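You operate a simulated robot arm through the tools that you are given. There is no shell and no other tool. Be economical: measure what you need, move in short steps, check, and stop when the job is done.

You run a simulated two-armed robot. Do the job below in one go: nothing can be reset, and whatever is moved stays where it is left.

## Task
On the west end of the south island, fold the checked cloth in half.

Only the result counts: the job must be done as asked and must still hold three seconds after the hand-in. Knocking over, shifting, dropping, spilling or breaking anything else fails it. Flat cloth is picked up by pressing the open fingertips on it (5 to 10 N) and closing them slowly along it; thin cloth reads only 2 to 8 mm in the jaws.

## Robot
Two 7-joint arms with two-finger parallel grippers on one trunk, on a base that drives. Base frame: it is fixed to the floor where the robot stands at the start and does not move with it; the origin is under the middle of the robot, x ahead of it, y to its left, z up; the surface under the hand at the start is at about z = 800. Readings come in mm, degrees, newtons and seconds.
The left shoulder is at the start at [50, 177, 1104], the right one opposite. With the tool pointing down near the work surface each hand reaches from about 220 to 700 mm from the robot's upright axis, wherever it stands, measured 20 degrees to its own side. Places, roughly: west end of the south island [500, 200, 800]. Payload 3.43 kg a hand.
Tool frame (each hand has its own): the origin (TCP) lies between the finger pads and is the grasp point; the fingertips stand 34 mm ahead of it; z points along the fingers, y is the line along which they close. The gripper opens to 128 mm. The fingers are 24 mm wide and 12 mm thick; the gripper's body (48 by 130 mm) begins 96 mm behind the TCP.
Orientation is told as [roll, pitch, yaw] about the base's x, y, z axes, in that order, counted from this pose: with the fingers straight down and closing along the base's y, the tool's x points along the base's -x, its y along +y and its z along -z.

## Interface
- The arms move only by the tool jog_arm. It takes "left_deltas", "right_deltas" or both (then of equal length, played together; a hand with none holds still); each is a list of rows, each a list of 7 numbers: the shift along the base's x, y, z in mm, then the turn, a rotation vector about the base's x, y, z in rad, then the opening, from 0 (shut) to 1 (fully open). In form: [[tx, ty, tz, wx, wy, wz, jaw], ...]. A call has 1 to 12 rows; each row is the pose to reach, as a shift and turn from the pose commanded when the call began. Rows are played at 5 a second. More than 50 mm and 8.6 degrees between two rows, or a gripper value outside its range, and nothing of the call is played. Where a pose cannot be reached the arm comes as near as it can. A force on the tool above 40 N (or 10 N above the force at the start of the call, whichever is more), or a blocked arm, ends the call early, and 0.2 s more pass. Each finger travels about 108 mm/s and halts on what it meets, pressing with about 30 N; the grip force reading is that of the motor and also rises with nothing between the fingers. The clock runs only during rows and for 0.2 s after the last one: add rows that repeat a pose to give the fingers time. It gives the time, the measured TCP pose, the force on the tool (base axes), the opening and the grip force at its end, in the units of the frame above (readings bear some noise), with the torque about the TCP (base axes, N m) and any sound that the robot's microphone picked up, and new pictures: "show" is both (left out), scene, wrist or none (wrist: the cameras of the hands that moved).
- Cameras (640 x 400 px; columns grow to the right, rows downward): "scene" is now at [145.8, -9.9, 1255.7]; the picture's right is [0.07, -1.00, 0.00], its down [-0.77, -0.05, -0.63] and it looks along [0.63, 0.04, -0.77] (base axes); focal length 214 px, centre (320, 200). "left" rides on the left gripper at [76, 11, -160] in its tool frame; the picture's right is [-0.15, 0.99, 0.00], its down [-0.88, -0.13, -0.46] and it looks along [-0.45, -0.07, 0.89] (tool axes); focal length 234 px, centre (320, 200). "right" rides on the right gripper at [76, -11, -160] in its tool frame; the picture's right is [0.15, 0.99, 0.00], its down [-0.88, 0.13, -0.46] and it looks along [-0.45, 0.07, 0.89] (tool axes); focal length 234 px, centre (320, 200). There is no depth. A picture from a camera that has moved, and an enlarged one, comes with that camera's place and axes in the base frame and with its lens. The place of the scene camera against the robot may be out by one fixed shift of up to 25 mm in any direction.
- lift_body(by): slides the trunk up (or, below 0, down) by that many mm; the arms and the scene camera ride with it, the base frame stays. It gives what a move gives, with no picture.
- drive_base(legs): drives the robot by 1 to 6 legs, each [ahead, turn to the left] in mm and degrees, along the robot's own axes; the way and the turn of a leg run together, so that a leg with both is an arc; at most 1500 mm and 180 degrees a leg. The arms and the cameras ride along, it lands a little off, and it stops where it bumps. It gives what a move gives, and a new picture of the scene camera.
- head_to(pan, tilt): turns the head with the scene camera to pan (to the left, within 80 degrees either way) and tilt (down, from -29 to 69), counted from straight ahead of the robot. It gives what a move gives, and a new picture of the scene camera.
- close_up(camera, box): a new picture of the part [left, top, right, bottom] of that camera's present view, enlarged. No time passes.
- finish_job(): hands the job in; it is judged then, once.

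Go step by step. Nothing tells you exact positions but the pictures and the camera data: compare them with the known pose of the tool, close in by small moves and look again before you grip or let go. The budget is 120 turns and 260 pictures, counting those below and the enlarged ones. Unless the task says otherwise, let go and move clear before handing in, and close with one line.

The tools are called after "Emit:" by a JSON object that holds its "fn" and its "kwargs". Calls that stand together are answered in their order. jog_arm: Moves the arms, as the interface text tells. Its arguments: {"type":"object","properties":{"left_deltas":{"type":"array","items":{"type":"array","items":{"type":"number"}}},"right_deltas":{"type":"array","items":{"type":"array","items":{"type":"number"}}},"show":{"type":"string","enum":["both","scene","wrist","none"]}},"required":[]} The other tools are called the same way: lift_body (by) slides the trunk up or down; drive_base (legs) drives the base; head_to (pan, tilt) turns the head that bears the scene camera; close_up (camera, box) takes an enlarged picture of a part of a camera's view; finish_job () hands the job in.

At the start:

```text
clock: 0.0
left_tcp_pos: [405.2, 283.7, 1019.4]
left_ee_rot: [-0.1, 0.0, 0.1]
left_ft_force: [-0.2, -0.2, 0.2]
left_moment: [-0.02, 0.0, -0.01]
left_finger_gap: 128.1
left_grasp_force: 0.0
right_tcp_pos: [428.2, -104.0, 1024.5]
right_ee_rot: [0.0, 0.0, 0.0]
right_ft_force: [1.0, 0.3, 0.2]
right_moment: [0.05, 0.0, -0.02]
right_finger_gap: 127.9
right_grasp_force: 0.0
trunk travel left (down, up): [-275.0, 126.0]
robot x, y, heading: [3.1, 3.3, 0.3]
head pan, tilt: [4.0, 50.6]
```

scene: 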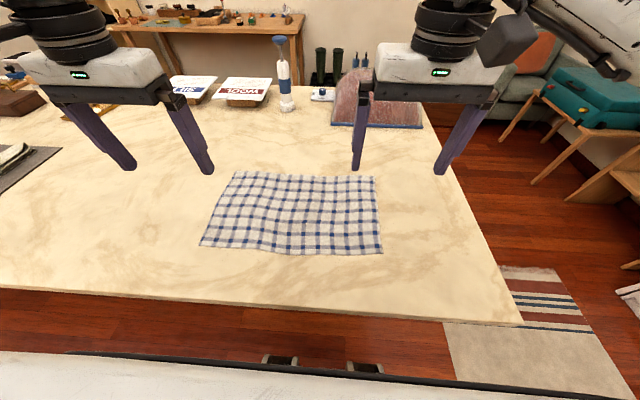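
right: 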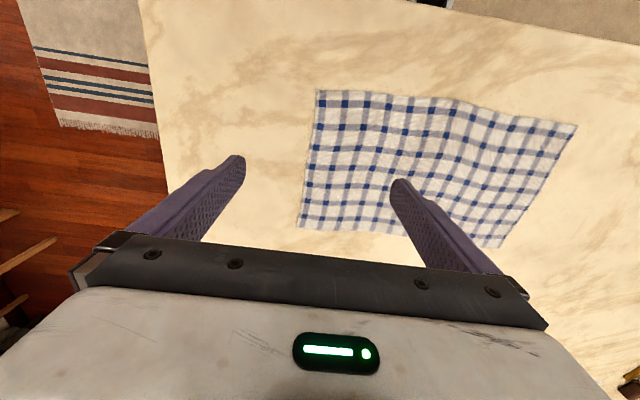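
left: 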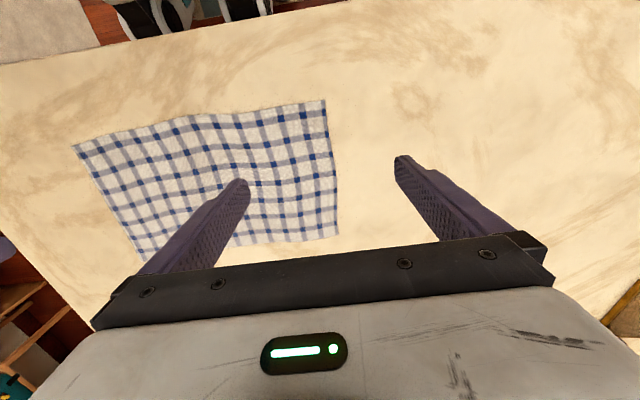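

The checked cloth lies at about x 356–610, y −119–298, with its long side along y. I'll fold the far edge over onto the near edge with both hands, so first I'm bringing the hands over the far corners.

Emit:
{"fn": "jog_arm", "kwargs": {"left_deltas": [[31, -3, -20, 0, 0, 0, 0.8], [62, -6, -40, 0, 0, 0, 0.6], [93, -9, -60, 0, 0, 0, 0.4], [125, -12, -80, 0, 0, 0, 0.25], [156, -15, -100, 0, 0, 0, 0.25], [187, -18, -119, 0, 0, 0, 0.25]], "right_deltas": [[27, 3, -21, 0, 0, 0, 0.8], [54, 6, -42, 0, 0, 0, 0.6], [82, 9, -62, 0, 0, 0, 0.4], [109, 12, -83, 0, 0, 0, 0.25], [137, 14, -104, 0, 0, 0, 0.25], [164, 16, -124, 0, 0, 0, 0.25]]}}

```text
clock: 1.4
left_tcp_pos: [569.4, 276.7, 907.3]
left_ee_rot: [0.0, -0.1, 0.2]
left_ft_force: [-0.3, 1.0, 0.3]
left_moment: [-0.02, 0.01, 0.03]
left_finger_gap: 31.7
left_grasp_force: 0.2
left hand out of reach, approached as far as the arm can: row 6
right_tcp_pos: [591.5, -91.8, 901.9]
right_ee_rot: [0.0, -0.1, -0.1]
right_ft_force: [-0.2, 0.0, 0.5]
right_moment: [-0.01, -0.03, 0.03]
right_finger_gap: 31.8
right_grasp_force: 0.0
trunk travel left (down, up): [-275.0, 126.0]
robot x, y, heading: [1.3, 2.2, -0.1]
head pan, tilt: [4.0, 50.6]
camera scene: at [145.6, -9.7, 1255.7], right [0.07, -1.0, 0.0], down [-0.77, -0.05, -0.63], along [0.63, 0.04, -0.77], focal length 214 px, centre (320, 200)
camera right: at [516.3, -101.7, 1060.8], right [-0.15, 0.99, 0.0], down [0.88, 0.13, 0.46], along [0.45, 0.07, -0.89], focal length 234 px, centre (320, 200)
camera left: at [491.9, 286.8, 1065.8], right [0.14, 0.99, 0.0], down [0.88, -0.13, 0.46], along [0.45, -0.07, -0.89], focal length 234 px, centre (320, 200)
```

scene: 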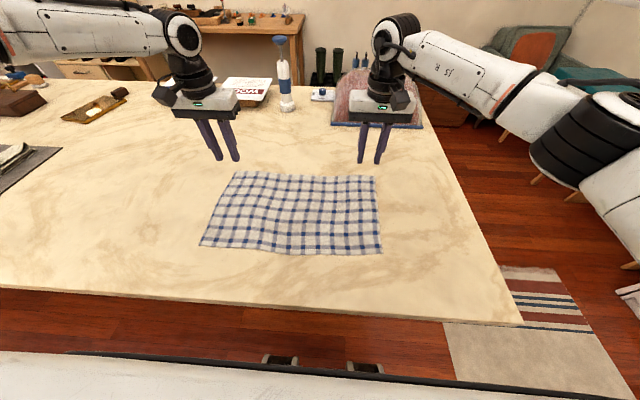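
right: 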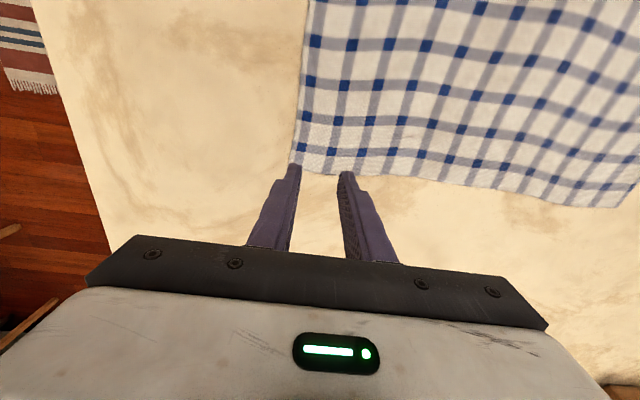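
left: 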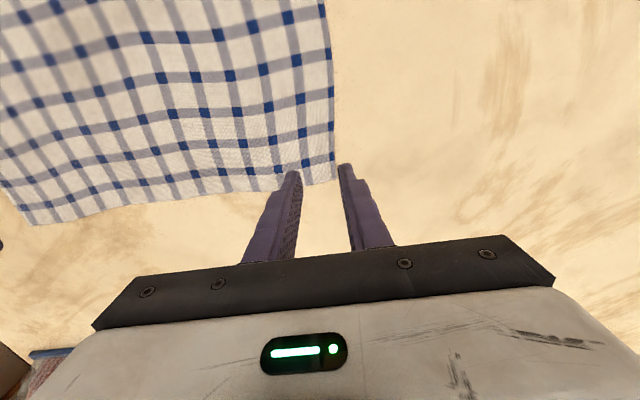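

The far corners come out at about (600, 292) and (607, −123). The left arm stopped short up high, so I'll try the same reach lower, and bring the right hand down too.

Emit:
{"fn": "jog_arm", "kwargs": {"left_deltas": [[0, -8, -25, 0, 0, 0, 0.25], [8, -12, -48, 0, 0, 0, 0.25], [17, -16, -52, 0, 0, 0, 0.25], [17, -16, -52, 0, 0, 0, 0.25]], "right_deltas": [[0, 0, -25, 0, 0, 0, 0.25], [0, -1, -46, 0, 0, 0, 0.25], [0, -1, -46, 0, 0, 0, 0.25], [0, -1, -46, 0, 0, 0, 0.25]]}}

```text
clock: 2.4
left_tcp_pos: [556.6, 272.7, 866.6]
left_ee_rot: [0.0, -0.1, 0.0]
left_ft_force: [0.2, 0.6, 1.2]
left_moment: [-0.04, 0.01, 0.0]
left_finger_gap: 32.0
left_grasp_force: 0.0
left hand out of reach, approached as far as the arm can: row 1, 2, 3, 4
right_tcp_pos: [592.5, -90.8, 854.2]
right_ee_rot: [0.0, -0.1, 0.1]
right_ft_force: [0.5, 0.3, 0.7]
right_moment: [0.0, 0.02, 0.0]
right_finger_gap: 32.1
right_grasp_force: 0.2
trunk travel left (down, up): [-275.0, 126.0]
robot x, y, heading: [-3.0, 0.2, -0.1]
head pan, tilt: [4.0, 50.6]
camera scene: at [145.8, -9.9, 1255.7], right [0.07, -1.0, 0.0], down [-0.77, -0.05, -0.63], along [0.63, 0.04, -0.77], focal length 214 px, centre (320, 200)
camera right: at [517.5, -101.8, 1013.7], right [-0.15, 0.99, 0.0], down [0.88, 0.13, 0.46], along [0.45, 0.07, -0.89], focal length 234 px, centre (320, 200)
camera left: at [478.4, 283.1, 1026.2], right [0.15, 0.99, 0.0], down [0.88, -0.13, 0.46], along [0.45, -0.07, -0.89], focal length 234 px, centre (320, 200)
```

scene: 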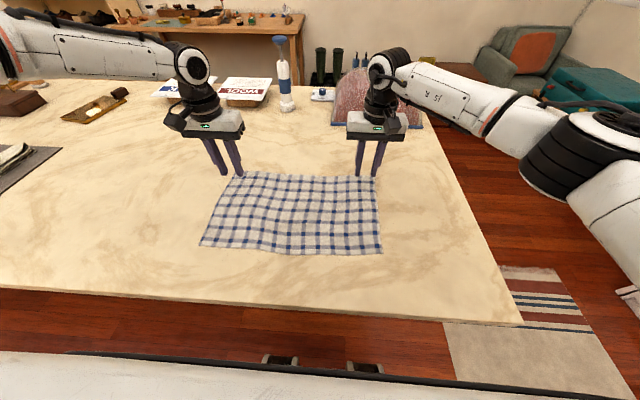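
right: 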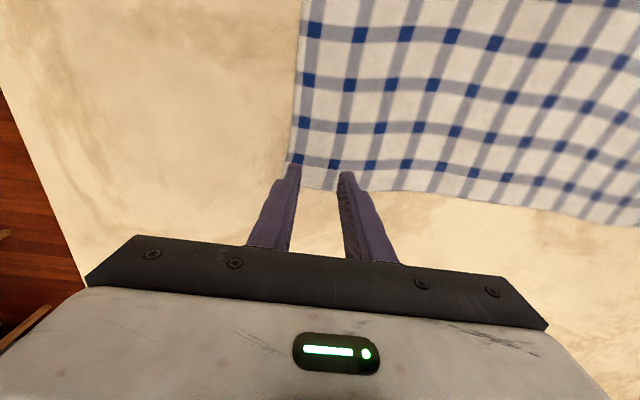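
left: 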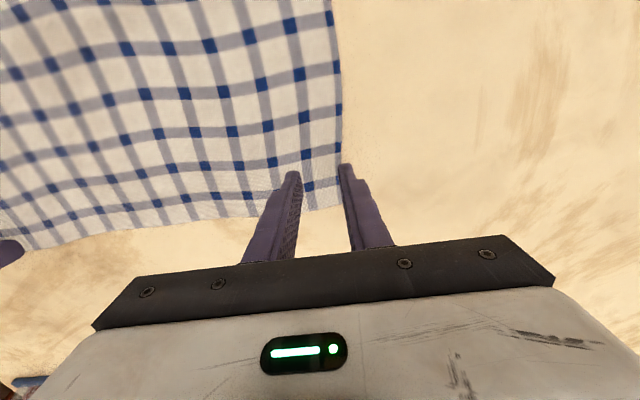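

Reach gets worse lower down, so the left arm really is too short from here. I'll raise the hands a little and creep the base forward.

Emit:
{"fn": "jog_arm", "kwargs": {"left_deltas": [[0, 0, 30, 0, 0, 0, 0.25], [0, 0, 40, 0, 0, 0, 0.25]], "right_deltas": [[-20, 0, 30, 0, 0, 0, 0.25], [-40, 0, 50, 0, 0, 0, 0.25]], "show": "none"}}

Emit:
{"fn": "head_to", "kwargs": {"pan": 0, "tilt": 69}}

```text
clock: 3.0
left_tcp_pos: [557.5, 272.8, 906.1]
left_ee_rot: [0.1, -0.1, 0.1]
left_ft_force: [-0.1, 0.2, -0.6]
left_moment: [-0.05, 0.01, 0.0]
left_finger_gap: 32.2
left_grasp_force: 0.0
right_tcp_pos: [549.8, -89.3, 905.3]
right_ee_rot: [0.1, -0.1, 0.0]
right_ft_force: [-0.4, -0.5, -0.5]
right_moment: [-0.02, -0.01, 0.03]
right_finger_gap: 31.7
right_grasp_force: 0.1
trunk travel left (down, up): [-275.0, 126.0]
robot x, y, heading: [-1.2, 2.2, 0.2]
head pan, tilt: [4.0, 50.6]
```

```text
clock: 3.8
left_tcp_pos: [558.6, 273.0, 905.4]
left_ee_rot: [0.0, 0.0, 0.1]
left_ft_force: [-0.3, 0.3, -1.1]
left_moment: [-0.05, 0.01, 0.0]
left_finger_gap: 32.0
left_grasp_force: 0.0
right_tcp_pos: [549.5, -91.0, 903.9]
right_ee_rot: [0.1, -0.1, 0.0]
right_ft_force: [-0.2, 0.4, -1.1]
right_moment: [-0.01, 0.04, -0.02]
right_finger_gap: 32.1
right_grasp_force: 0.1
trunk travel left (down, up): [-275.0, 126.0]
robot x, y, heading: [-2.3, -0.5, 0.2]
head pan, tilt: [0.0, 68.8]
camera scene: at [125.4, -15.2, 1234.6], right [0.0, -1.0, 0.0], down [-0.93, 0.0, -0.36], along [0.36, 0.0, -0.93], focal length 214 px, centre (320, 200)
```

scene: 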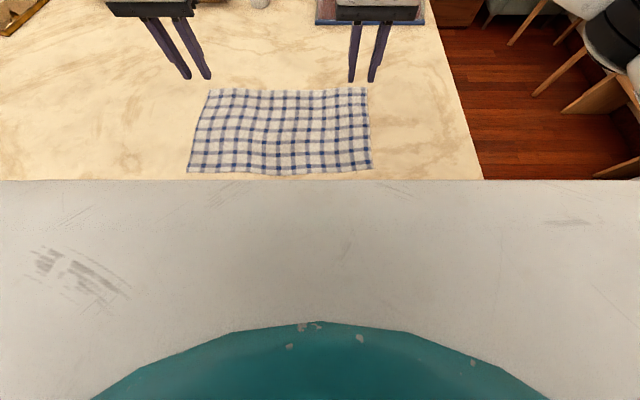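

The tilted view only shows my own torso, so I'll put the head back and drive 45 mm forward.

Emit:
{"fn": "head_to", "kwargs": {"pan": 0, "tilt": 50}}

Emit:
{"fn": "drive_base", "kwargs": {"legs": [[45, 0]]}}

```text
clock: 4.6
left_tcp_pos: [557.9, 272.6, 905.3]
left_ee_rot: [0.0, -0.1, 0.2]
left_ft_force: [0.8, 0.4, -1.0]
left_moment: [-0.04, 0.03, -0.04]
left_finger_gap: 32.1
left_grasp_force: 0.1
right_tcp_pos: [551.1, -91.0, 904.4]
right_ee_rot: [0.0, 0.0, -0.1]
right_ft_force: [-0.7, -0.3, -0.2]
right_moment: [0.0, 0.0, -0.02]
right_finger_gap: 32.2
right_grasp_force: 0.0
trunk travel left (down, up): [-275.0, 126.0]
robot x, y, heading: [-1.4, -3.6, -0.1]
head pan, tilt: [0.0, 50.0]
camera scene: at [146.5, -15.2, 1256.4], right [0.0, -1.0, 0.0], down [-0.77, 0.0, -0.64], along [0.64, 0.0, -0.77], focal length 214 px, centre (320, 200)
```

scene: 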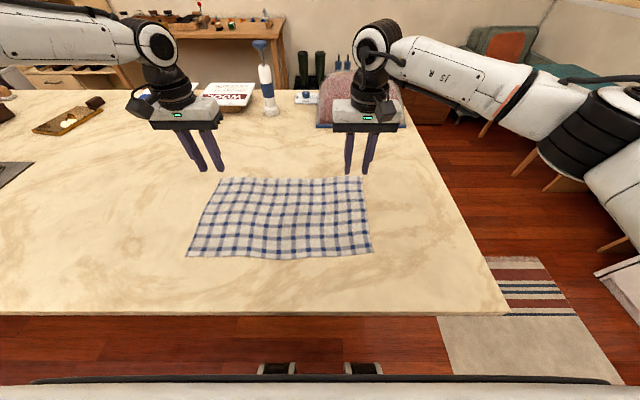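

```text
clock: 5.5
left_tcp_pos: [603.0, 273.3, 905.5]
left_ee_rot: [0.0, 0.0, 0.1]
left_ft_force: [-0.5, 0.5, -1.5]
left_moment: [-0.03, 0.08, -0.03]
left_finger_gap: 31.9
left_grasp_force: 0.0
right_tcp_pos: [595.3, -88.4, 904.3]
right_ee_rot: [-0.1, 0.2, 0.0]
right_ft_force: [-0.1, -0.2, -0.2]
right_moment: [-0.01, -0.02, -0.01]
right_finger_gap: 31.9
right_grasp_force: 0.0
trunk travel left (down, up): [-275.0, 126.0]
robot x, y, heading: [44.0, 3.7, 0.1]
head pan, tilt: [0.0, 50.0]
camera scene: at [191.6, -15.0, 1256.3], right [0.0, -1.0, 0.0], down [-0.77, 0.0, -0.64], along [0.64, 0.0, -0.77], focal length 214 px, centre (320, 200)
```

scene: 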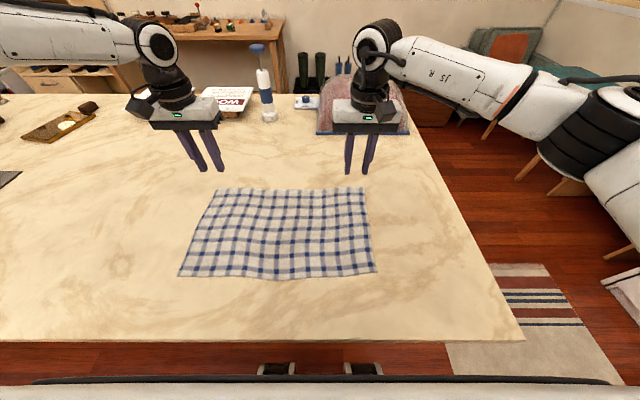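

The base moved cleanly. The hands now go down to just above the far corners.

Emit:
{"fn": "jog_arm", "kwargs": {"left_deltas": [[-6, -8, -25, 0, 0, 0, 0.25], [-16, -18, -50, 0, 0, 0, 0.25], [-16, -18, -60, 0, 0, 0, 0.25], [-16, -18, -60, 0, 0, 0, 0.25]], "right_deltas": [[-2, 1, -25, 0, 0, 0, 0.25], [-4, 2, -50, 0, 0, 0, 0.25], [-4, 2, -60, 0, 0, 0, 0.25], [-4, 2, -60, 0, 0, 0, 0.25]]}}

```text
clock: 6.5
left_tcp_pos: [582.8, 257.6, 847.4]
left_ee_rot: [-0.2, 0.0, 0.1]
left_ft_force: [-1.0, -0.2, 0.1]
left_moment: [-0.01, 0.0, 0.0]
left_finger_gap: 31.8
left_grasp_force: 0.1
left hand out of reach, approached as far as the arm can: row 3, 4
right_tcp_pos: [590.3, -89.4, 846.2]
right_ee_rot: [0.0, 0.0, 0.0]
right_ft_force: [0.6, -0.1, 0.2]
right_moment: [-0.01, 0.01, -0.04]
right_finger_gap: 32.0
right_grasp_force: 0.1
trunk travel left (down, up): [-275.0, 126.0]
robot x, y, heading: [47.4, 3.1, 0.2]
head pan, tilt: [0.0, 50.0]
camera scene: at [190.8, -15.0, 1256.5], right [0.0, -1.0, 0.0], down [-0.77, 0.0, -0.64], along [0.64, 0.0, -0.77], focal length 214 px, centre (320, 200)
camera right: at [515.8, -100.3, 1005.4], right [-0.15, 0.99, 0.0], down [0.88, 0.13, 0.46], along [0.45, 0.07, -0.89], focal length 234 px, centre (320, 200)
camera left: at [505.9, 268.2, 1006.6], right [0.14, 0.99, 0.0], down [0.88, -0.13, 0.46], along [0.45, -0.07, -0.89], focal length 234 px, centre (320, 200)
```

scene: 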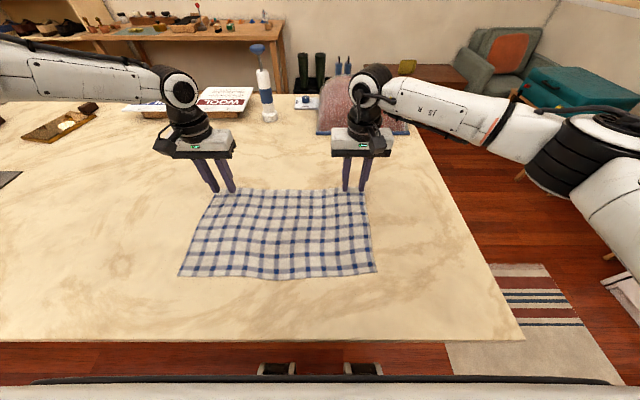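
right: 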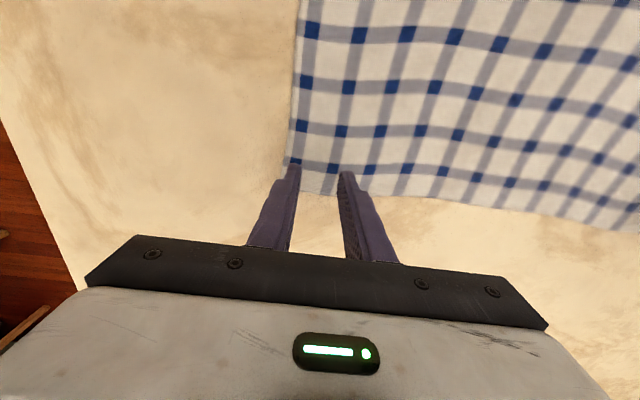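
left: 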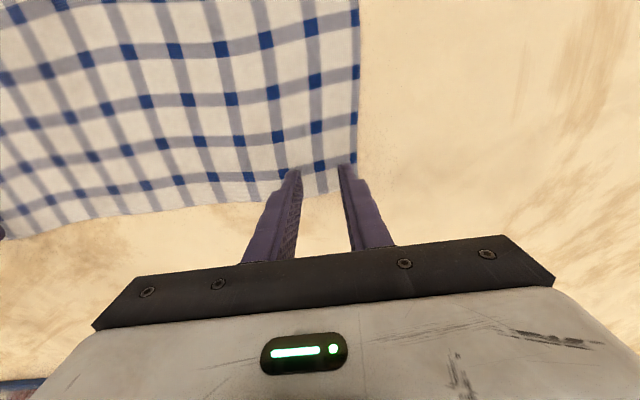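

The corners are where I expected, but the left arm is right at its limit. I'll drive another 20 mm forward for margin.

Emit:
{"fn": "drive_base", "kwargs": {"legs": [[22, 0]]}}

```text
clock: 7.3
left_tcp_pos: [607.2, 256.4, 847.5]
left_ee_rot: [-0.2, -0.1, 0.1]
left_ft_force: [0.3, 0.0, 0.3]
left_moment: [-0.01, 0.05, -0.03]
left_finger_gap: 31.7
left_grasp_force: 0.1
right_tcp_pos: [613.1, -88.2, 845.0]
right_ee_rot: [-0.1, 0.1, 0.1]
right_ft_force: [0.5, -0.2, -0.2]
right_moment: [0.04, -0.01, 0.01]
right_finger_gap: 31.9
right_grasp_force: 0.1
trunk travel left (down, up): [-275.0, 126.0]
robot x, y, heading: [68.5, -3.1, 0.0]
head pan, tilt: [0.0, 50.0]
camera scene: at [213.4, -15.1, 1256.3], right [0.0, -1.0, 0.0], down [-0.77, 0.0, -0.64], along [0.64, 0.0, -0.77], focal length 214 px, centre (320, 200)
```

scene: 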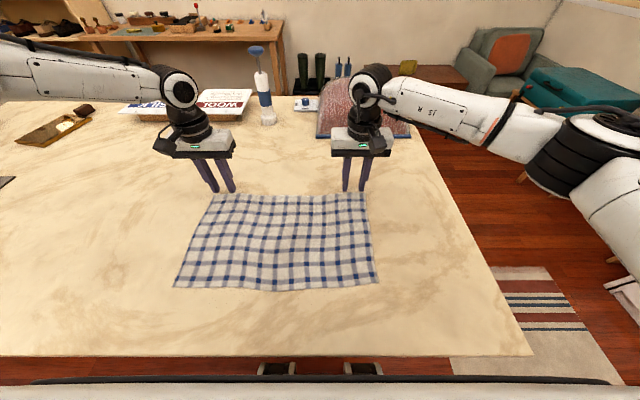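

Now both hands go back over the corners and down close to the cloth.

Emit:
{"fn": "jog_arm", "kwargs": {"left_deltas": [[-22, -2, 0, 0, 0, 0, 0.25], [-22, -2, -6, 0, 0, 0, 0.25], [-22, -2, -9, 0, 0, 0, 0.25], [-22, -2, -9, 0, 0, 0, 0.25]], "right_deltas": [[-21, 3, 0, 0, 0, 0, 0.25], [-21, 3, -6, 0, 0, 0, 0.25], [-21, 3, -8, 0, 0, 0, 0.25], [-21, 3, -8, 0, 0, 0, 0.25]], "show": "wrist"}}

```text
clock: 8.3
left_tcp_pos: [582.3, 255.2, 837.2]
left_ee_rot: [-0.2, -0.2, 0.1]
left_ft_force: [0.0, -0.3, 0.3]
left_moment: [0.02, 0.0, -0.01]
left_finger_gap: 32.0
left_grasp_force: 0.0
right_tcp_pos: [591.3, -84.8, 837.3]
right_ee_rot: [0.1, 0.0, -0.1]
right_ft_force: [0.4, -0.5, 0.0]
right_moment: [0.0, -0.02, -0.02]
right_finger_gap: 32.1
right_grasp_force: 0.0
trunk travel left (down, up): [-275.0, 126.0]
robot x, y, heading: [68.3, 0.1, -0.1]
head pan, tilt: [0.0, 50.0]
camera right: at [516.6, -96.6, 997.0], right [-0.15, 0.99, 0.0], down [0.88, 0.13, 0.46], along [0.45, 0.07, -0.89], focal length 234 px, centre (320, 200)
camera left: at [504.9, 266.1, 997.1], right [0.14, 0.99, 0.0], down [0.88, -0.13, 0.46], along [0.45, -0.07, -0.89], focal length 234 px, centre (320, 200)
```

right: 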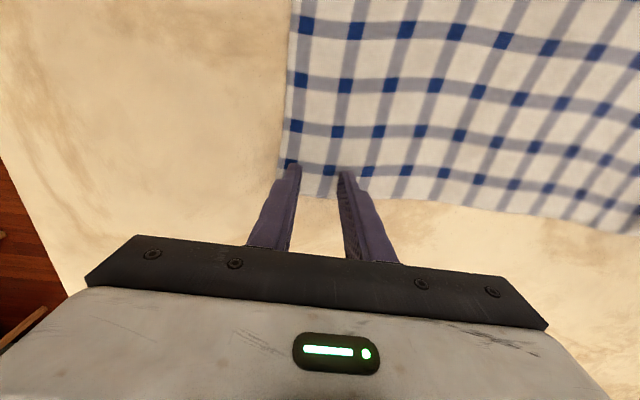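
left: 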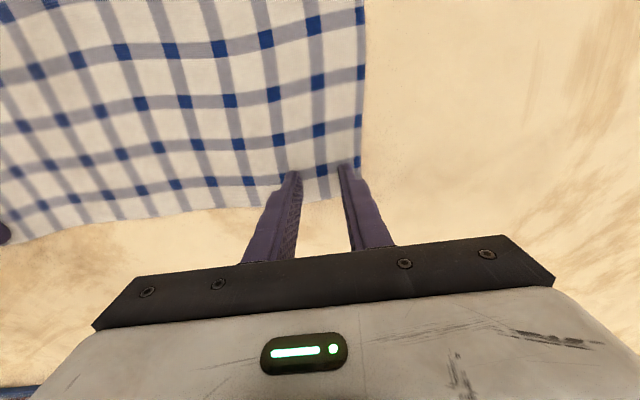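

The fingertips are over both corners with a margin at the edges. I'll press down in small steps.

Emit:
{"fn": "jog_arm", "kwargs": {"left_deltas": [[0, 0, -1, 0, 0, 0, 0.25], [0, 0, -2, 0, 0, 0, 0.25], [0, 0, -3, 0, 0, 0, 0.25], [0, 0, -3, 0, 0, 0, 0.25]], "right_deltas": [[0, 0, -1, 0, 0, 0, 0.25], [0, 0, -2, 0, 0, 0, 0.25], [0, 0, -3, 0, 0, 0, 0.25], [0, 0, -3, 0, 0, 0, 0.25]], "show": "none"}}

```text
clock: 9.3
left_tcp_pos: [583.1, 255.8, 836.4]
left_ee_rot: [0.1, -0.3, 0.1]
left_ft_force: [-0.5, 1.9, 7.8]
left_moment: [0.15, 0.0, -0.01]
left_finger_gap: 32.3
left_grasp_force: 0.3
right_tcp_pos: [590.2, -87.1, 836.3]
right_ee_rot: [0.0, -0.1, 0.1]
right_ft_force: [0.9, -0.5, 2.9]
right_moment: [0.02, -0.01, 0.03]
right_finger_gap: 31.8
right_grasp_force: 0.1
trunk travel left (down, up): [-275.0, 126.0]
robot x, y, heading: [68.6, 1.4, 0.1]
head pan, tilt: [0.0, 50.0]
```

Contact on both: left 8 N, right 3 N. I'll press the right hand a little more, then close both slowly.

Emit:
{"fn": "jog_arm", "kwargs": {"left_deltas": [[0, 0, 0, 0, 0, 0, 0.25], [0, 0, 0, 0, 0, 0, 0.25], [0, 0, 0, 0, 0, 0, 0.22], [0, 0, 0, 0, 0, 0, 0.19], [0, 0, 0, 0, 0, 0, 0.16]], "right_deltas": [[0, 0, -1, 0, 0, 0, 0.25], [0, 0, -1.5, 0, 0, 0, 0.25], [0, 0, -1.5, 0, 0, 0, 0.22], [0, 0, -1.5, 0, 0, 0, 0.19], [0, 0, -1.5, 0, 0, 0, 0.16]], "show": "wrist"}}

```text
clock: 10.5
left_tcp_pos: [582.2, 254.7, 836.1]
left_ee_rot: [-0.1, -0.2, 0.1]
left_ft_force: [0.6, -1.3, 6.9]
left_moment: [0.05, -0.04, 0.05]
left_finger_gap: 19.4
left_grasp_force: 0.0
right_tcp_pos: [590.1, -85.4, 835.9]
right_ee_rot: [0.1, -0.2, 0.0]
right_ft_force: [0.9, 0.8, 16.4]
right_moment: [-0.07, -0.08, -0.02]
right_finger_gap: 19.1
right_grasp_force: 0.1
trunk travel left (down, up): [-275.0, 126.0]
robot x, y, heading: [66.0, -1.5, -0.1]
head pan, tilt: [0.0, 50.0]
camera right: at [514.6, -97.5, 994.7], right [-0.15, 0.99, 0.0], down [0.88, 0.13, 0.46], along [0.45, 0.07, -0.89], focal length 234 px, centre (320, 200)
camera left: at [504.2, 265.4, 995.2], right [0.14, 0.99, 0.0], down [0.88, -0.13, 0.46], along [0.46, -0.07, -0.89], focal length 234 px, centre (320, 200)
```

right: 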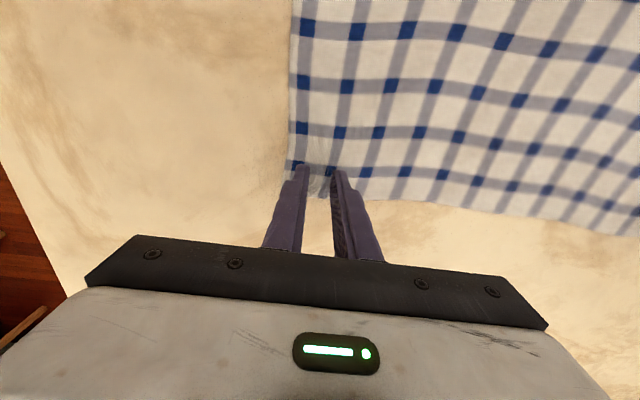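
left: 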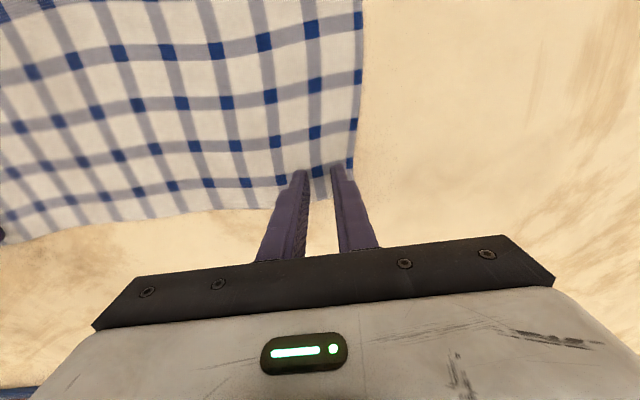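

The cloth is gathering between the fingers on both sides. I'll ease the right hand slightly and finish closing.

Emit:
{"fn": "jog_arm", "kwargs": {"left_deltas": [[0, 0, 0, 0, 0, 0, 0.13], [0, 0, 0, 0, 0, 0, 0.1], [0, 0, 0, 0, 0, 0, 0.07], [0, 0, 0, 0, 0, 0, 0.04], [0, 0, 0, 0, 0, 0, 0.02], [0, 0, 0, 0, 0, 0, 0], [0, 0, 0, 0, 0, 0, 0], [0, 0, 0, 0, 0, 0, 0]], "right_deltas": [[0, 0, 0.5, 0, 0, 0, 0.13], [0, 0, 0.5, 0, 0, 0, 0.1], [0, 0, 0.5, 0, 0, 0, 0.07], [0, 0, 0.5, 0, 0, 0, 0.04], [0, 0, 0.5, 0, 0, 0, 0.02], [0, 0, 0.5, 0, 0, 0, 0], [0, 0, 0.5, 0, 0, 0, 0], [0, 0, 0.5, 0, 0, 0, 0]]}}

```text
clock: 12.3
left_tcp_pos: [581.8, 254.7, 834.9]
left_ee_rot: [0.0, -0.3, 0.1]
left_ft_force: [-0.9, 1.2, 3.6]
left_moment: [0.03, 0.01, 0.01]
left_finger_gap: 0.1
left_grasp_force: 29.5
right_tcp_pos: [589.5, -86.8, 835.7]
right_ee_rot: [0.1, -0.2, 0.1]
right_ft_force: [-0.6, -4.4, 22.9]
right_moment: [-0.14, -0.01, 0.03]
right_finger_gap: 0.0
right_grasp_force: 29.7
trunk travel left (down, up): [-275.0, 126.0]
robot x, y, heading: [65.4, 2.4, -0.2]
head pan, tilt: [0.0, 50.0]
camera scene: at [210.4, -15.2, 1256.9], right [0.0, -1.0, 0.0], down [-0.76, 0.0, -0.64], along [0.64, 0.0, -0.76], focal length 214 px, centre (320, 200)
camera right: at [514.8, -97.1, 994.7], right [-0.15, 0.99, 0.0], down [0.88, 0.13, 0.46], along [0.45, 0.07, -0.89], focal length 234 px, centre (320, 200)
camera left: at [503.9, 265.5, 995.2], right [0.14, 0.99, 0.0], down [0.88, -0.13, 0.46], along [0.46, -0.07, -0.89], focal length 234 px, centre (320, 200)
```

scene: 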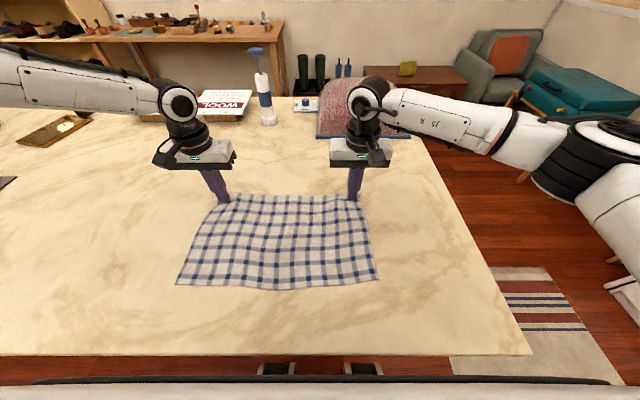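
right: 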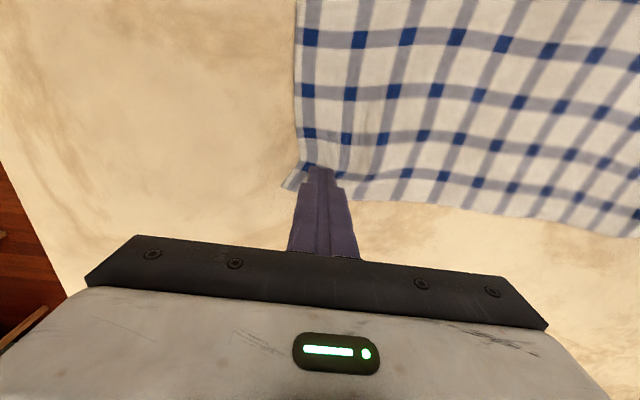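
left: 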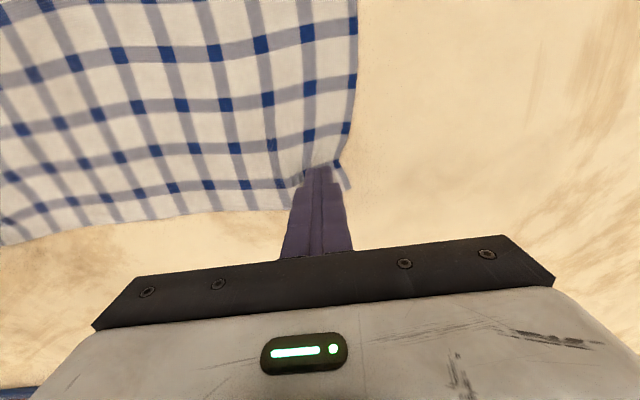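

The cloth gathered, but the gaps read 0, so the grip may have slipped. I'll lift slightly to test it.

Emit:
{"fn": "jog_arm", "kwargs": {"left_deltas": [[0, 0, 10, 0, 0, 0, 0], [0, 0, 25, 0, 0, 0, 0]], "right_deltas": [[0, 0, 10, 0, 0, 0, 0], [0, 0, 25, 0, 0, 0, 0]]}}

```text
clock: 12.9
left_tcp_pos: [583.0, 255.6, 859.2]
left_ee_rot: [-0.2, 0.1, 0.1]
left_ft_force: [0.3, 0.3, -0.1]
left_moment: [-0.01, -0.01, 0.06]
left_finger_gap: 0.1
left_grasp_force: 30.2
right_tcp_pos: [590.1, -84.0, 855.7]
right_ee_rot: [-0.1, 0.3, 0.0]
right_ft_force: [0.1, -0.1, 0.7]
right_moment: [0.0, -0.01, -0.02]
right_finger_gap: 0.0
right_grasp_force: 30.4
trunk travel left (down, up): [-275.0, 126.0]
robot x, y, heading: [65.9, 3.0, -0.0]
head pan, tilt: [0.0, 50.0]
camera scene: at [212.6, -15.1, 1256.3], right [0.0, -1.0, 0.0], down [-0.77, 0.0, -0.64], along [0.64, 0.0, -0.77], focal length 214 px, centre (320, 200)
camera right: at [516.0, -96.8, 1015.6], right [-0.15, 0.99, 0.0], down [0.88, 0.13, 0.45], along [0.45, 0.07, -0.89], focal length 234 px, centre (320, 200)
camera left: at [505.6, 265.9, 1019.4], right [0.14, 0.99, 0.0], down [0.88, -0.13, 0.46], along [0.45, -0.07, -0.89], focal length 234 px, centre (320, 200)
```

scene: 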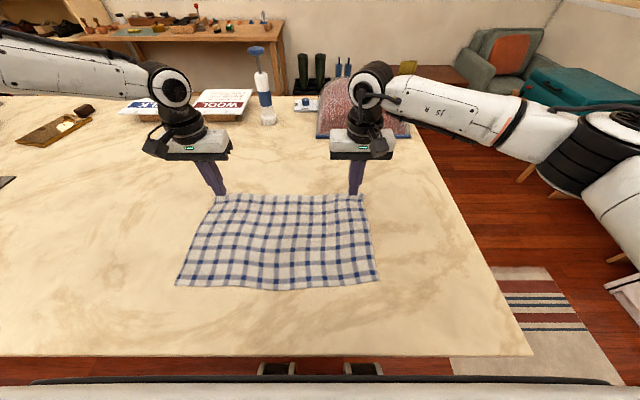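
right: 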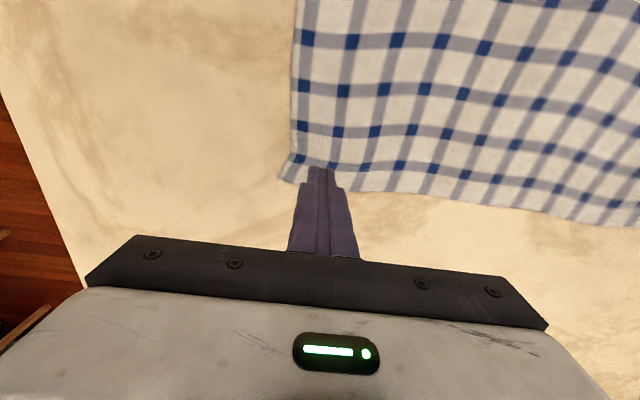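
left: 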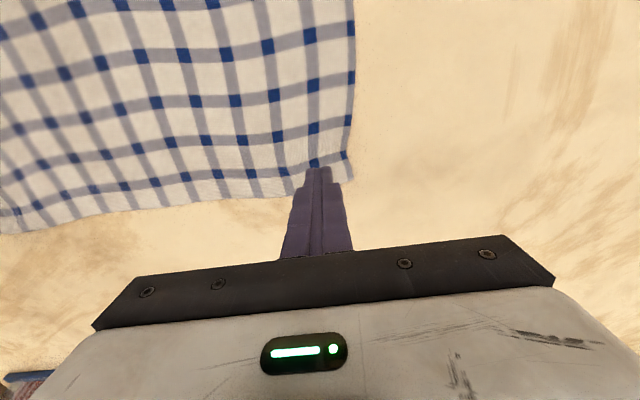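

The grip slipped; the ridge was too shallow. I'll reopen wider (about 58 mm), moving inward so both fingers stay well on the cloth, for a taller ridge.

Emit:
{"fn": "jog_arm", "kwargs": {"left_deltas": [[-2, -6, 0, 0, 0, 0, 0.2], [-2, -12, 0, 0, 0, 0, 0.45], [-2, -12, -10, 0, 0, 0, 0.45], [-2, -12, -18, 0, 0, 0, 0.45], [-2, -12, -21, 0, 0, 0, 0.45], [-2, -12, -21, 0, 0, 0, 0.45]], "right_deltas": [[-2, 6, 0, 0, 0, 0, 0.2], [-2, 12, 0, 0, 0, 0, 0.45], [-2, 12, -10, 0, 0, 0, 0.45], [-2, 12, -18, 0, 0, 0, 0.45], [-2, 12, -21, 0, 0, 0, 0.45], [-2, 12, -21, 0, 0, 0, 0.45]], "show": "wrist"}}

```text
clock: 14.3
left_tcp_pos: [582.1, 243.5, 839.1]
left_ee_rot: [-0.1, -0.2, 0.1]
left_ft_force: [-0.7, -0.2, -1.3]
left_moment: [-0.01, 0.0, -0.04]
left_finger_gap: 57.6
left_grasp_force: 0.1
right_tcp_pos: [589.5, -72.8, 836.9]
right_ee_rot: [0.1, -0.1, 0.0]
right_ft_force: [-0.3, -0.2, 0.1]
right_moment: [-0.01, 0.0, -0.02]
right_finger_gap: 57.5
right_grasp_force: 0.1
trunk travel left (down, up): [-275.0, 126.0]
robot x, y, heading: [64.8, -0.8, -0.0]
head pan, tilt: [0.0, 50.0]
camera right: at [514.6, -84.9, 996.9], right [-0.15, 0.99, 0.0], down [0.88, 0.13, 0.46], along [0.45, 0.07, -0.89], focal length 234 px, centre (320, 200)
camera left: at [503.7, 254.1, 998.1], right [0.14, 0.99, 0.0], down [0.88, -0.13, 0.46], along [0.45, -0.07, -0.89], focal length 234 px, centre (320, 200)
```

right: 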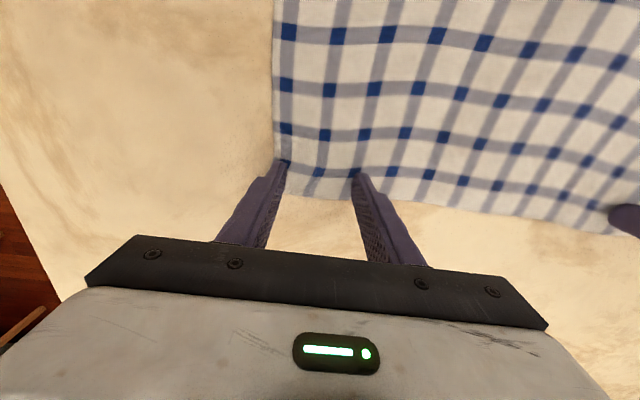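
left: 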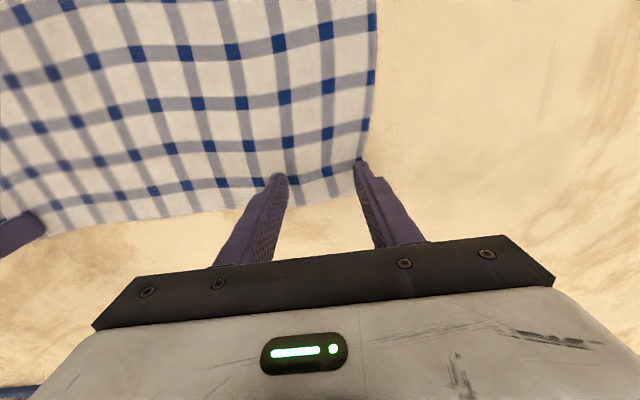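

The outer fingers sit right at the side edges, so I'll shift each hand about 8 mm further in and press down.

Emit:
{"fn": "jog_arm", "kwargs": {"left_deltas": [[0, -9, 1, 0, 0, 0, 0.45], [0, -9, -2, 0, 0, 0, 0.45], [0, -9, -4, 0, 0, 0, 0.45], [0, -9, -5, 0, 0, 0, 0.45], [0, -9, -5, 0, 0, 0, 0.45]], "right_deltas": [[0, 9, 2, 0, 0, 0, 0.45], [0, 9, -1, 0, 0, 0, 0.45], [0, 9, -3, 0, 0, 0, 0.45], [0, 9, -4, 0, 0, 0, 0.45], [0, 9, -4, 0, 0, 0, 0.45]], "show": "none"}}

```text
clock: 15.5
left_tcp_pos: [580.6, 234.7, 835.8]
left_ee_rot: [-0.1, -0.4, 0.2]
left_ft_force: [0.1, 0.2, 3.9]
left_moment: [0.06, -0.02, -0.03]
left_finger_gap: 57.4
left_grasp_force: 0.1
right_tcp_pos: [589.4, -65.1, 835.2]
right_ee_rot: [0.0, -0.3, 0.0]
right_ft_force: [-0.5, -1.6, 13.8]
right_moment: [-0.24, -0.02, 0.03]
right_finger_gap: 57.9
right_grasp_force: 0.1
trunk travel left (down, up): [-275.0, 126.0]
robot x, y, heading: [68.9, -3.1, -0.2]
head pan, tilt: [0.0, 50.0]
```

Left is at 4 N and right at 14 N. I'll trim each toward 8 N and close slowly.

Emit:
{"fn": "jog_arm", "kwargs": {"left_deltas": [[0, 0, -0.7, 0, 0, 0, 0.45], [0, 0, -0.7, 0, 0, 0, 0.43], [0, 0, -0.7, 0, 0, 0, 0.41], [0, 0, -0.7, 0, 0, 0, 0.39], [0, 0, -0.7, 0, 0, 0, 0.37], [0, 0, -0.7, 0, 0, 0, 0.35], [0, 0, -0.7, 0, 0, 0, 0.33], [0, 0, -0.7, 0, 0, 0, 0.31], [0, 0, -0.7, 0, 0, 0, 0.29], [0, 0, -0.7, 0, 0, 0, 0.27]], "right_deltas": [[0, 0, 0.6, 0, 0, 0, 0.45], [0, 0, 0.6, 0, 0, 0, 0.43], [0, 0, 0.6, 0, 0, 0, 0.41], [0, 0, 0.6, 0, 0, 0, 0.39], [0, 0, 0.6, 0, 0, 0, 0.37], [0, 0, 0.6, 0, 0, 0, 0.35], [0, 0, 0.6, 0, 0, 0, 0.33], [0, 0, 0.6, 0, 0, 0, 0.31], [0, 0, 0.6, 0, 0, 0, 0.29], [0, 0, 0.6, 0, 0, 0, 0.27]], "show": "wrist"}}

```text
clock: 17.7
left_tcp_pos: [580.5, 235.9, 835.0]
left_ee_rot: [-0.1, -0.3, 0.0]
left_ft_force: [0.6, -2.1, 9.1]
left_moment: [0.04, -0.01, 0.0]
left_finger_gap: 34.4
left_grasp_force: 0.1
right_tcp_pos: [587.2, -65.2, 834.8]
right_ee_rot: [0.0, -0.1, 0.0]
right_ft_force: [0.4, 2.1, 13.3]
right_moment: [-0.05, -0.05, 0.02]
right_finger_gap: 33.5
right_grasp_force: 0.1
trunk travel left (down, up): [-275.0, 126.0]
robot x, y, heading: [67.7, 1.3, 0.0]
head pan, tilt: [0.0, 50.0]
camera right: at [513.1, -76.4, 994.9], right [-0.15, 0.99, 0.0], down [0.88, 0.13, 0.46], along [0.45, 0.07, -0.89], focal length 234 px, centre (320, 200)
camera left: at [502.1, 245.5, 995.1], right [0.14, 0.99, 0.0], down [0.88, -0.13, 0.46], along [0.46, -0.07, -0.89], focal length 234 px, centre (320, 200)
```

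right: 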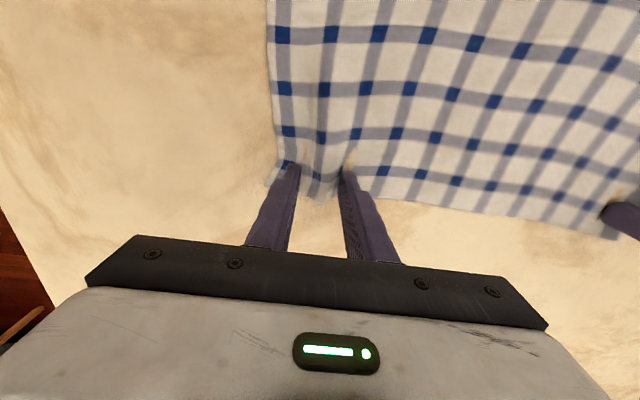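
left: 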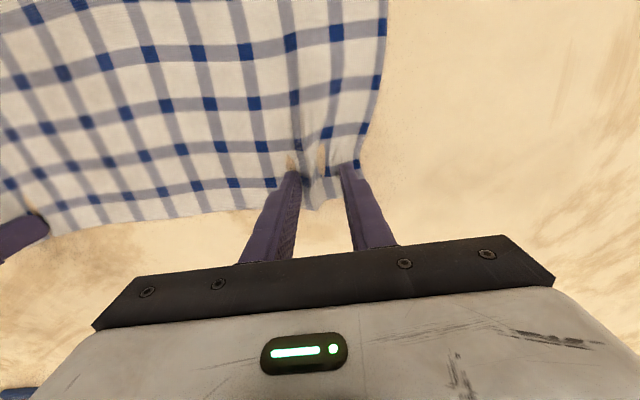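

A clear ridge is forming in both hands. I'll keep closing slowly, easing the right a touch.

Emit:
{"fn": "jog_arm", "kwargs": {"left_deltas": [[0, 0, 0, 0, 0, 0, 0.25], [0, 0, 0, 0, 0, 0, 0.23], [0, 0, 0, 0, 0, 0, 0.21], [0, 0, 0, 0, 0, 0, 0.19], [0, 0, 0, 0, 0, 0, 0.17], [0, 0, 0, 0, 0, 0, 0.15], [0, 0, 0, 0, 0, 0, 0.13], [0, 0, 0, 0, 0, 0, 0.11], [0, 0, 0, 0, 0, 0, 0.09], [0, 0, 0, 0, 0, 0, 0.07]], "right_deltas": [[0, 0, 0.4, 0, 0, 0, 0.25], [0, 0, 0.4, 0, 0, 0, 0.23], [0, 0, 0.4, 0, 0, 0, 0.21], [0, 0, 0.4, 0, 0, 0, 0.19], [0, 0, 0.4, 0, 0, 0, 0.17], [0, 0, 0.4, 0, 0, 0, 0.15], [0, 0, 0.4, 0, 0, 0, 0.13], [0, 0, 0.4, 0, 0, 0, 0.11], [0, 0, 0.4, 0, 0, 0, 0.09], [0, 0, 0.4, 0, 0, 0, 0.07]], "show": "wrist"}}

```text
clock: 19.9
left_tcp_pos: [581.0, 235.9, 835.0]
left_ee_rot: [0.0, -0.3, 0.2]
left_ft_force: [0.4, -0.3, 17.7]
left_moment: [-0.08, -0.07, 0.01]
left_finger_gap: 9.5
left_grasp_force: 0.1
right_tcp_pos: [587.6, -65.0, 836.1]
right_ee_rot: [-0.1, -0.2, -0.1]
right_ft_force: [-0.4, 1.0, 12.8]
right_moment: [0.08, -0.13, 0.0]
right_finger_gap: 9.4
right_grasp_force: 0.8
trunk travel left (down, up): [-275.0, 126.0]
robot x, y, heading: [66.1, -3.5, -0.0]
head pan, tilt: [0.0, 50.0]
camera right: at [512.7, -77.4, 995.7], right [-0.15, 0.99, 0.0], down [0.88, 0.13, 0.46], along [0.45, 0.07, -0.89], focal length 234 px, centre (320, 200)
camera left: at [501.8, 245.9, 995.8], right [0.14, 0.99, 0.0], down [0.88, -0.13, 0.46], along [0.46, -0.06, -0.89], focal length 234 px, centre (320, 200)
```

right: 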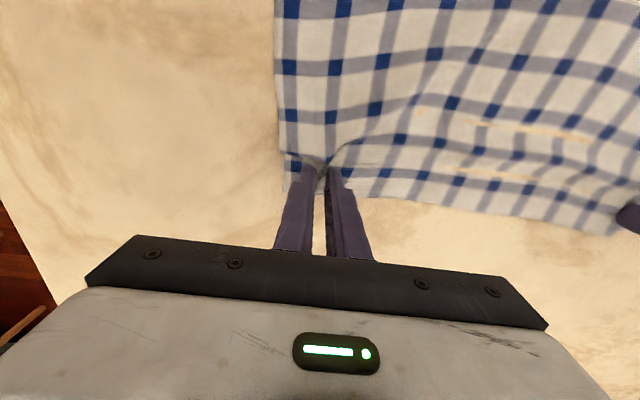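
left: 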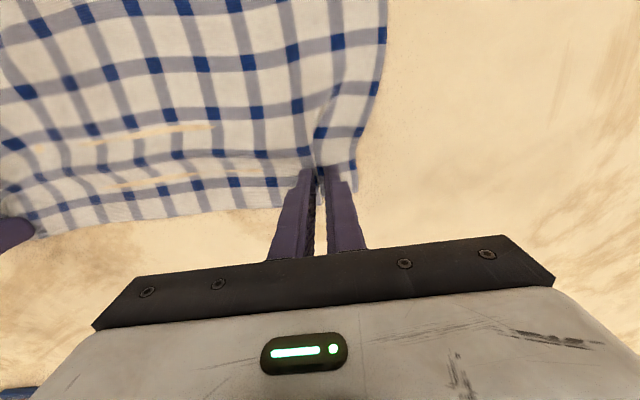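

The ridge is between the pads on both sides. I'll close the last bit and watch the gap.

Emit:
{"fn": "jog_arm", "kwargs": {"left_deltas": [[0, 0, 0.8, 0, 0, 0, 0.06], [0, 0, 0.8, 0, 0, 0, 0.04], [0, 0, 0.8, 0, 0, 0, 0.02], [0, 0, 0.8, 0, 0, 0, 0], [0, 0, 0.8, 0, 0, 0, 0], [0, 0, 0.8, 0, 0, 0, 0]], "right_deltas": [[0, 0, 0.3, 0, 0, 0, 0.06], [0, 0, 0.3, 0, 0, 0, 0.04], [0, 0, 0.3, 0, 0, 0, 0.02], [0, 0, 0.3, 0, 0, 0, 0], [0, 0, 0.3, 0, 0, 0, 0], [0, 0, 0.3, 0, 0, 0, 0]], "show": "none"}}

```text
clock: 21.3
left_tcp_pos: [580.9, 233.7, 836.9]
left_ee_rot: [-0.1, -0.2, 0.0]
left_ft_force: [0.0, -4.1, 16.1]
left_moment: [-0.2, -0.11, -0.05]
left_finger_gap: 0.0
left_grasp_force: 29.6
right_tcp_pos: [587.2, -65.0, 836.4]
right_ee_rot: [0.1, -0.1, 0.0]
right_ft_force: [0.5, 1.6, 10.7]
right_moment: [0.11, -0.1, -0.01]
right_finger_gap: 1.8
right_grasp_force: 29.9
trunk travel left (down, up): [-275.0, 126.0]
robot x, y, heading: [65.7, -1.2, -0.2]
head pan, tilt: [0.0, 50.0]
```

The right hand holds (1.8 mm), but the left reads 0. I'll keep the right hand still and lift the left to look.

Emit:
{"fn": "jog_arm", "kwargs": {"left_deltas": [[0, 0, 8, 0, 0, 0, 0], [0, 0, 15, 0, 0, 0, 0], [0, 0, 15, 0, 0, 0, 0.1], [0, 0, 15, 0, 0, 0, 0.5]], "right_deltas": [[0, 0, 2, 0, 0, 0, 0], [0, 0, 5, 0, 0, 0, 0], [0, 0, 5, 0, 0, 0, 0], [0, 0, 5, 0, 0, 0, 0]]}}

```text
clock: 22.3
left_tcp_pos: [583.0, 235.3, 850.2]
left_ee_rot: [0.1, -0.1, 0.2]
left_ft_force: [-0.3, 0.6, 0.5]
left_moment: [0.01, 0.02, -0.01]
left_finger_gap: 64.2
left_grasp_force: 0.0
right_tcp_pos: [590.2, -66.3, 840.4]
right_ee_rot: [0.0, 0.0, 0.0]
right_ft_force: [-0.4, -0.7, -1.5]
right_moment: [-0.01, 0.01, 0.0]
right_finger_gap: 2.0
right_grasp_force: 30.2
trunk travel left (down, up): [-275.0, 126.0]
robot x, y, heading: [66.6, 1.6, -0.0]
head pan, tilt: [0.0, 50.0]
camera scene: at [212.7, -15.1, 1256.4], right [0.0, -1.0, 0.0], down [-0.77, 0.0, -0.64], along [0.64, 0.0, -0.77], focal length 214 px, centre (320, 200)
camera right: at [514.9, -77.3, 999.4], right [-0.15, 0.99, 0.0], down [0.88, 0.13, 0.46], along [0.45, 0.07, -0.89], focal length 234 px, centre (320, 200)
camera left: at [504.0, 245.7, 1010.1], right [0.14, 0.99, 0.0], down [0.88, -0.13, 0.46], along [0.45, -0.07, -0.89], focal length 234 px, centre (320, 200)
```

scene: 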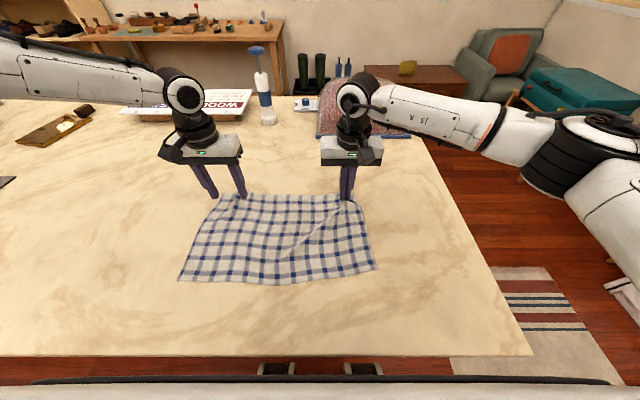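
right: 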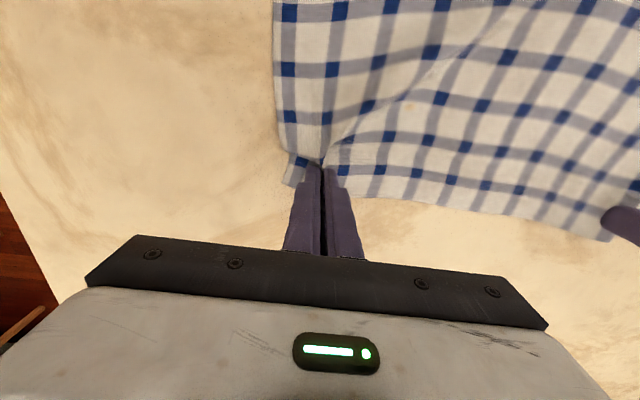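
left: 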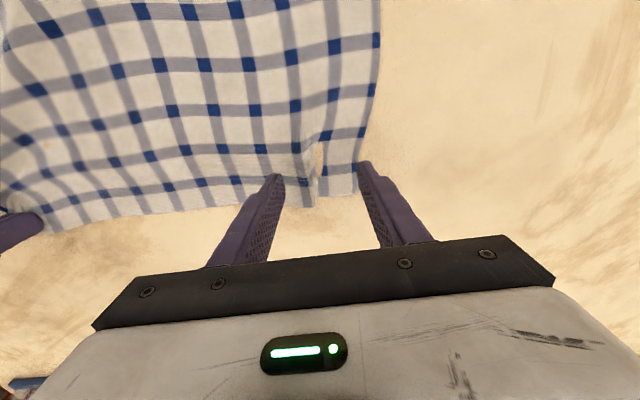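

The right corner is held. The left corner is now near (600, 268), so I'll retry there with a wider opening, further inside.

Emit:
{"fn": "jog_arm", "kwargs": {"left_deltas": [[-2, -10, 0, 0, 0, 0, 0.55], [-2, -19, 0, 0, 0, 0, 0.55], [-2, -19, -8, 0, 0, 0, 0.55], [-2, -19, -12, 0, 0, 0, 0.55], [-2, -19, -14, 0, 0, 0, 0.55], [-2, -19, -15, 0, 0, 0, 0.55], [-2, -19, -15, 0, 0, 0, 0.55]], "show": "wrist"}}

```text
clock: 23.9
left_tcp_pos: [575.4, 220.5, 839.1]
left_ee_rot: [-0.1, -0.2, 0.1]
left_ft_force: [-0.3, 0.2, 0.2]
left_moment: [-0.02, -0.02, 0.02]
left_finger_gap: 70.7
left_grasp_force: 0.0
left hand out of reach, approached as far as the arm can: row 3, 4, 5, 6, 7
right_tcp_pos: [589.5, -66.1, 840.2]
right_ee_rot: [-0.1, 0.1, 0.0]
right_ft_force: [0.5, -0.1, 0.2]
right_moment: [-0.01, 0.0, 0.01]
right_finger_gap: 1.9
right_grasp_force: 30.2
trunk travel left (down, up): [-275.0, 126.0]
robot x, y, heading: [65.6, 2.5, 0.0]
head pan, tilt: [0.0, 50.0]
camera left: at [496.7, 231.1, 997.6], right [0.14, 0.99, 0.0], down [0.88, -0.13, 0.46], along [0.45, -0.07, -0.89], focal length 234 px, centre (320, 200)
```

left: 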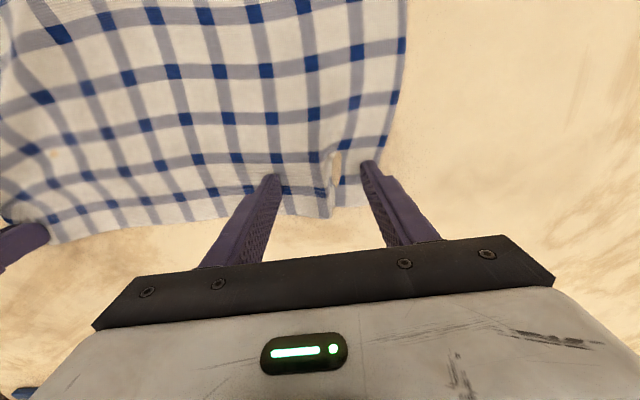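

The left arm is at its reach limit again. I'll come back a few mm in x and descend to contact.

Emit:
{"fn": "jog_arm", "kwargs": {"left_deltas": [[-3, -3, -1, 0, 0, 0, 0.55], [-3, -3, -3, 0, 0, 0, 0.55], [-3, -3, -4, 0, 0, 0, 0.55], [-3, -3, -4, 0, 0, 0, 0.55]], "show": "none"}}

```text
clock: 24.9
left_tcp_pos: [571.2, 217.1, 834.4]
left_ee_rot: [0.0, -0.3, 0.1]
left_ft_force: [0.1, 0.3, 4.9]
left_moment: [0.21, -0.02, -0.01]
left_finger_gap: 70.2
left_grasp_force: 0.1
right_tcp_pos: [589.4, -66.0, 839.6]
right_ee_rot: [0.0, 0.0, 0.1]
right_ft_force: [-0.4, -0.2, -0.3]
right_moment: [0.0, -0.01, 0.01]
right_finger_gap: 1.9
right_grasp_force: 29.9
trunk travel left (down, up): [-275.0, 126.0]
robot x, y, heading: [64.4, -2.0, -0.0]
head pan, tilt: [0.0, 50.0]
```

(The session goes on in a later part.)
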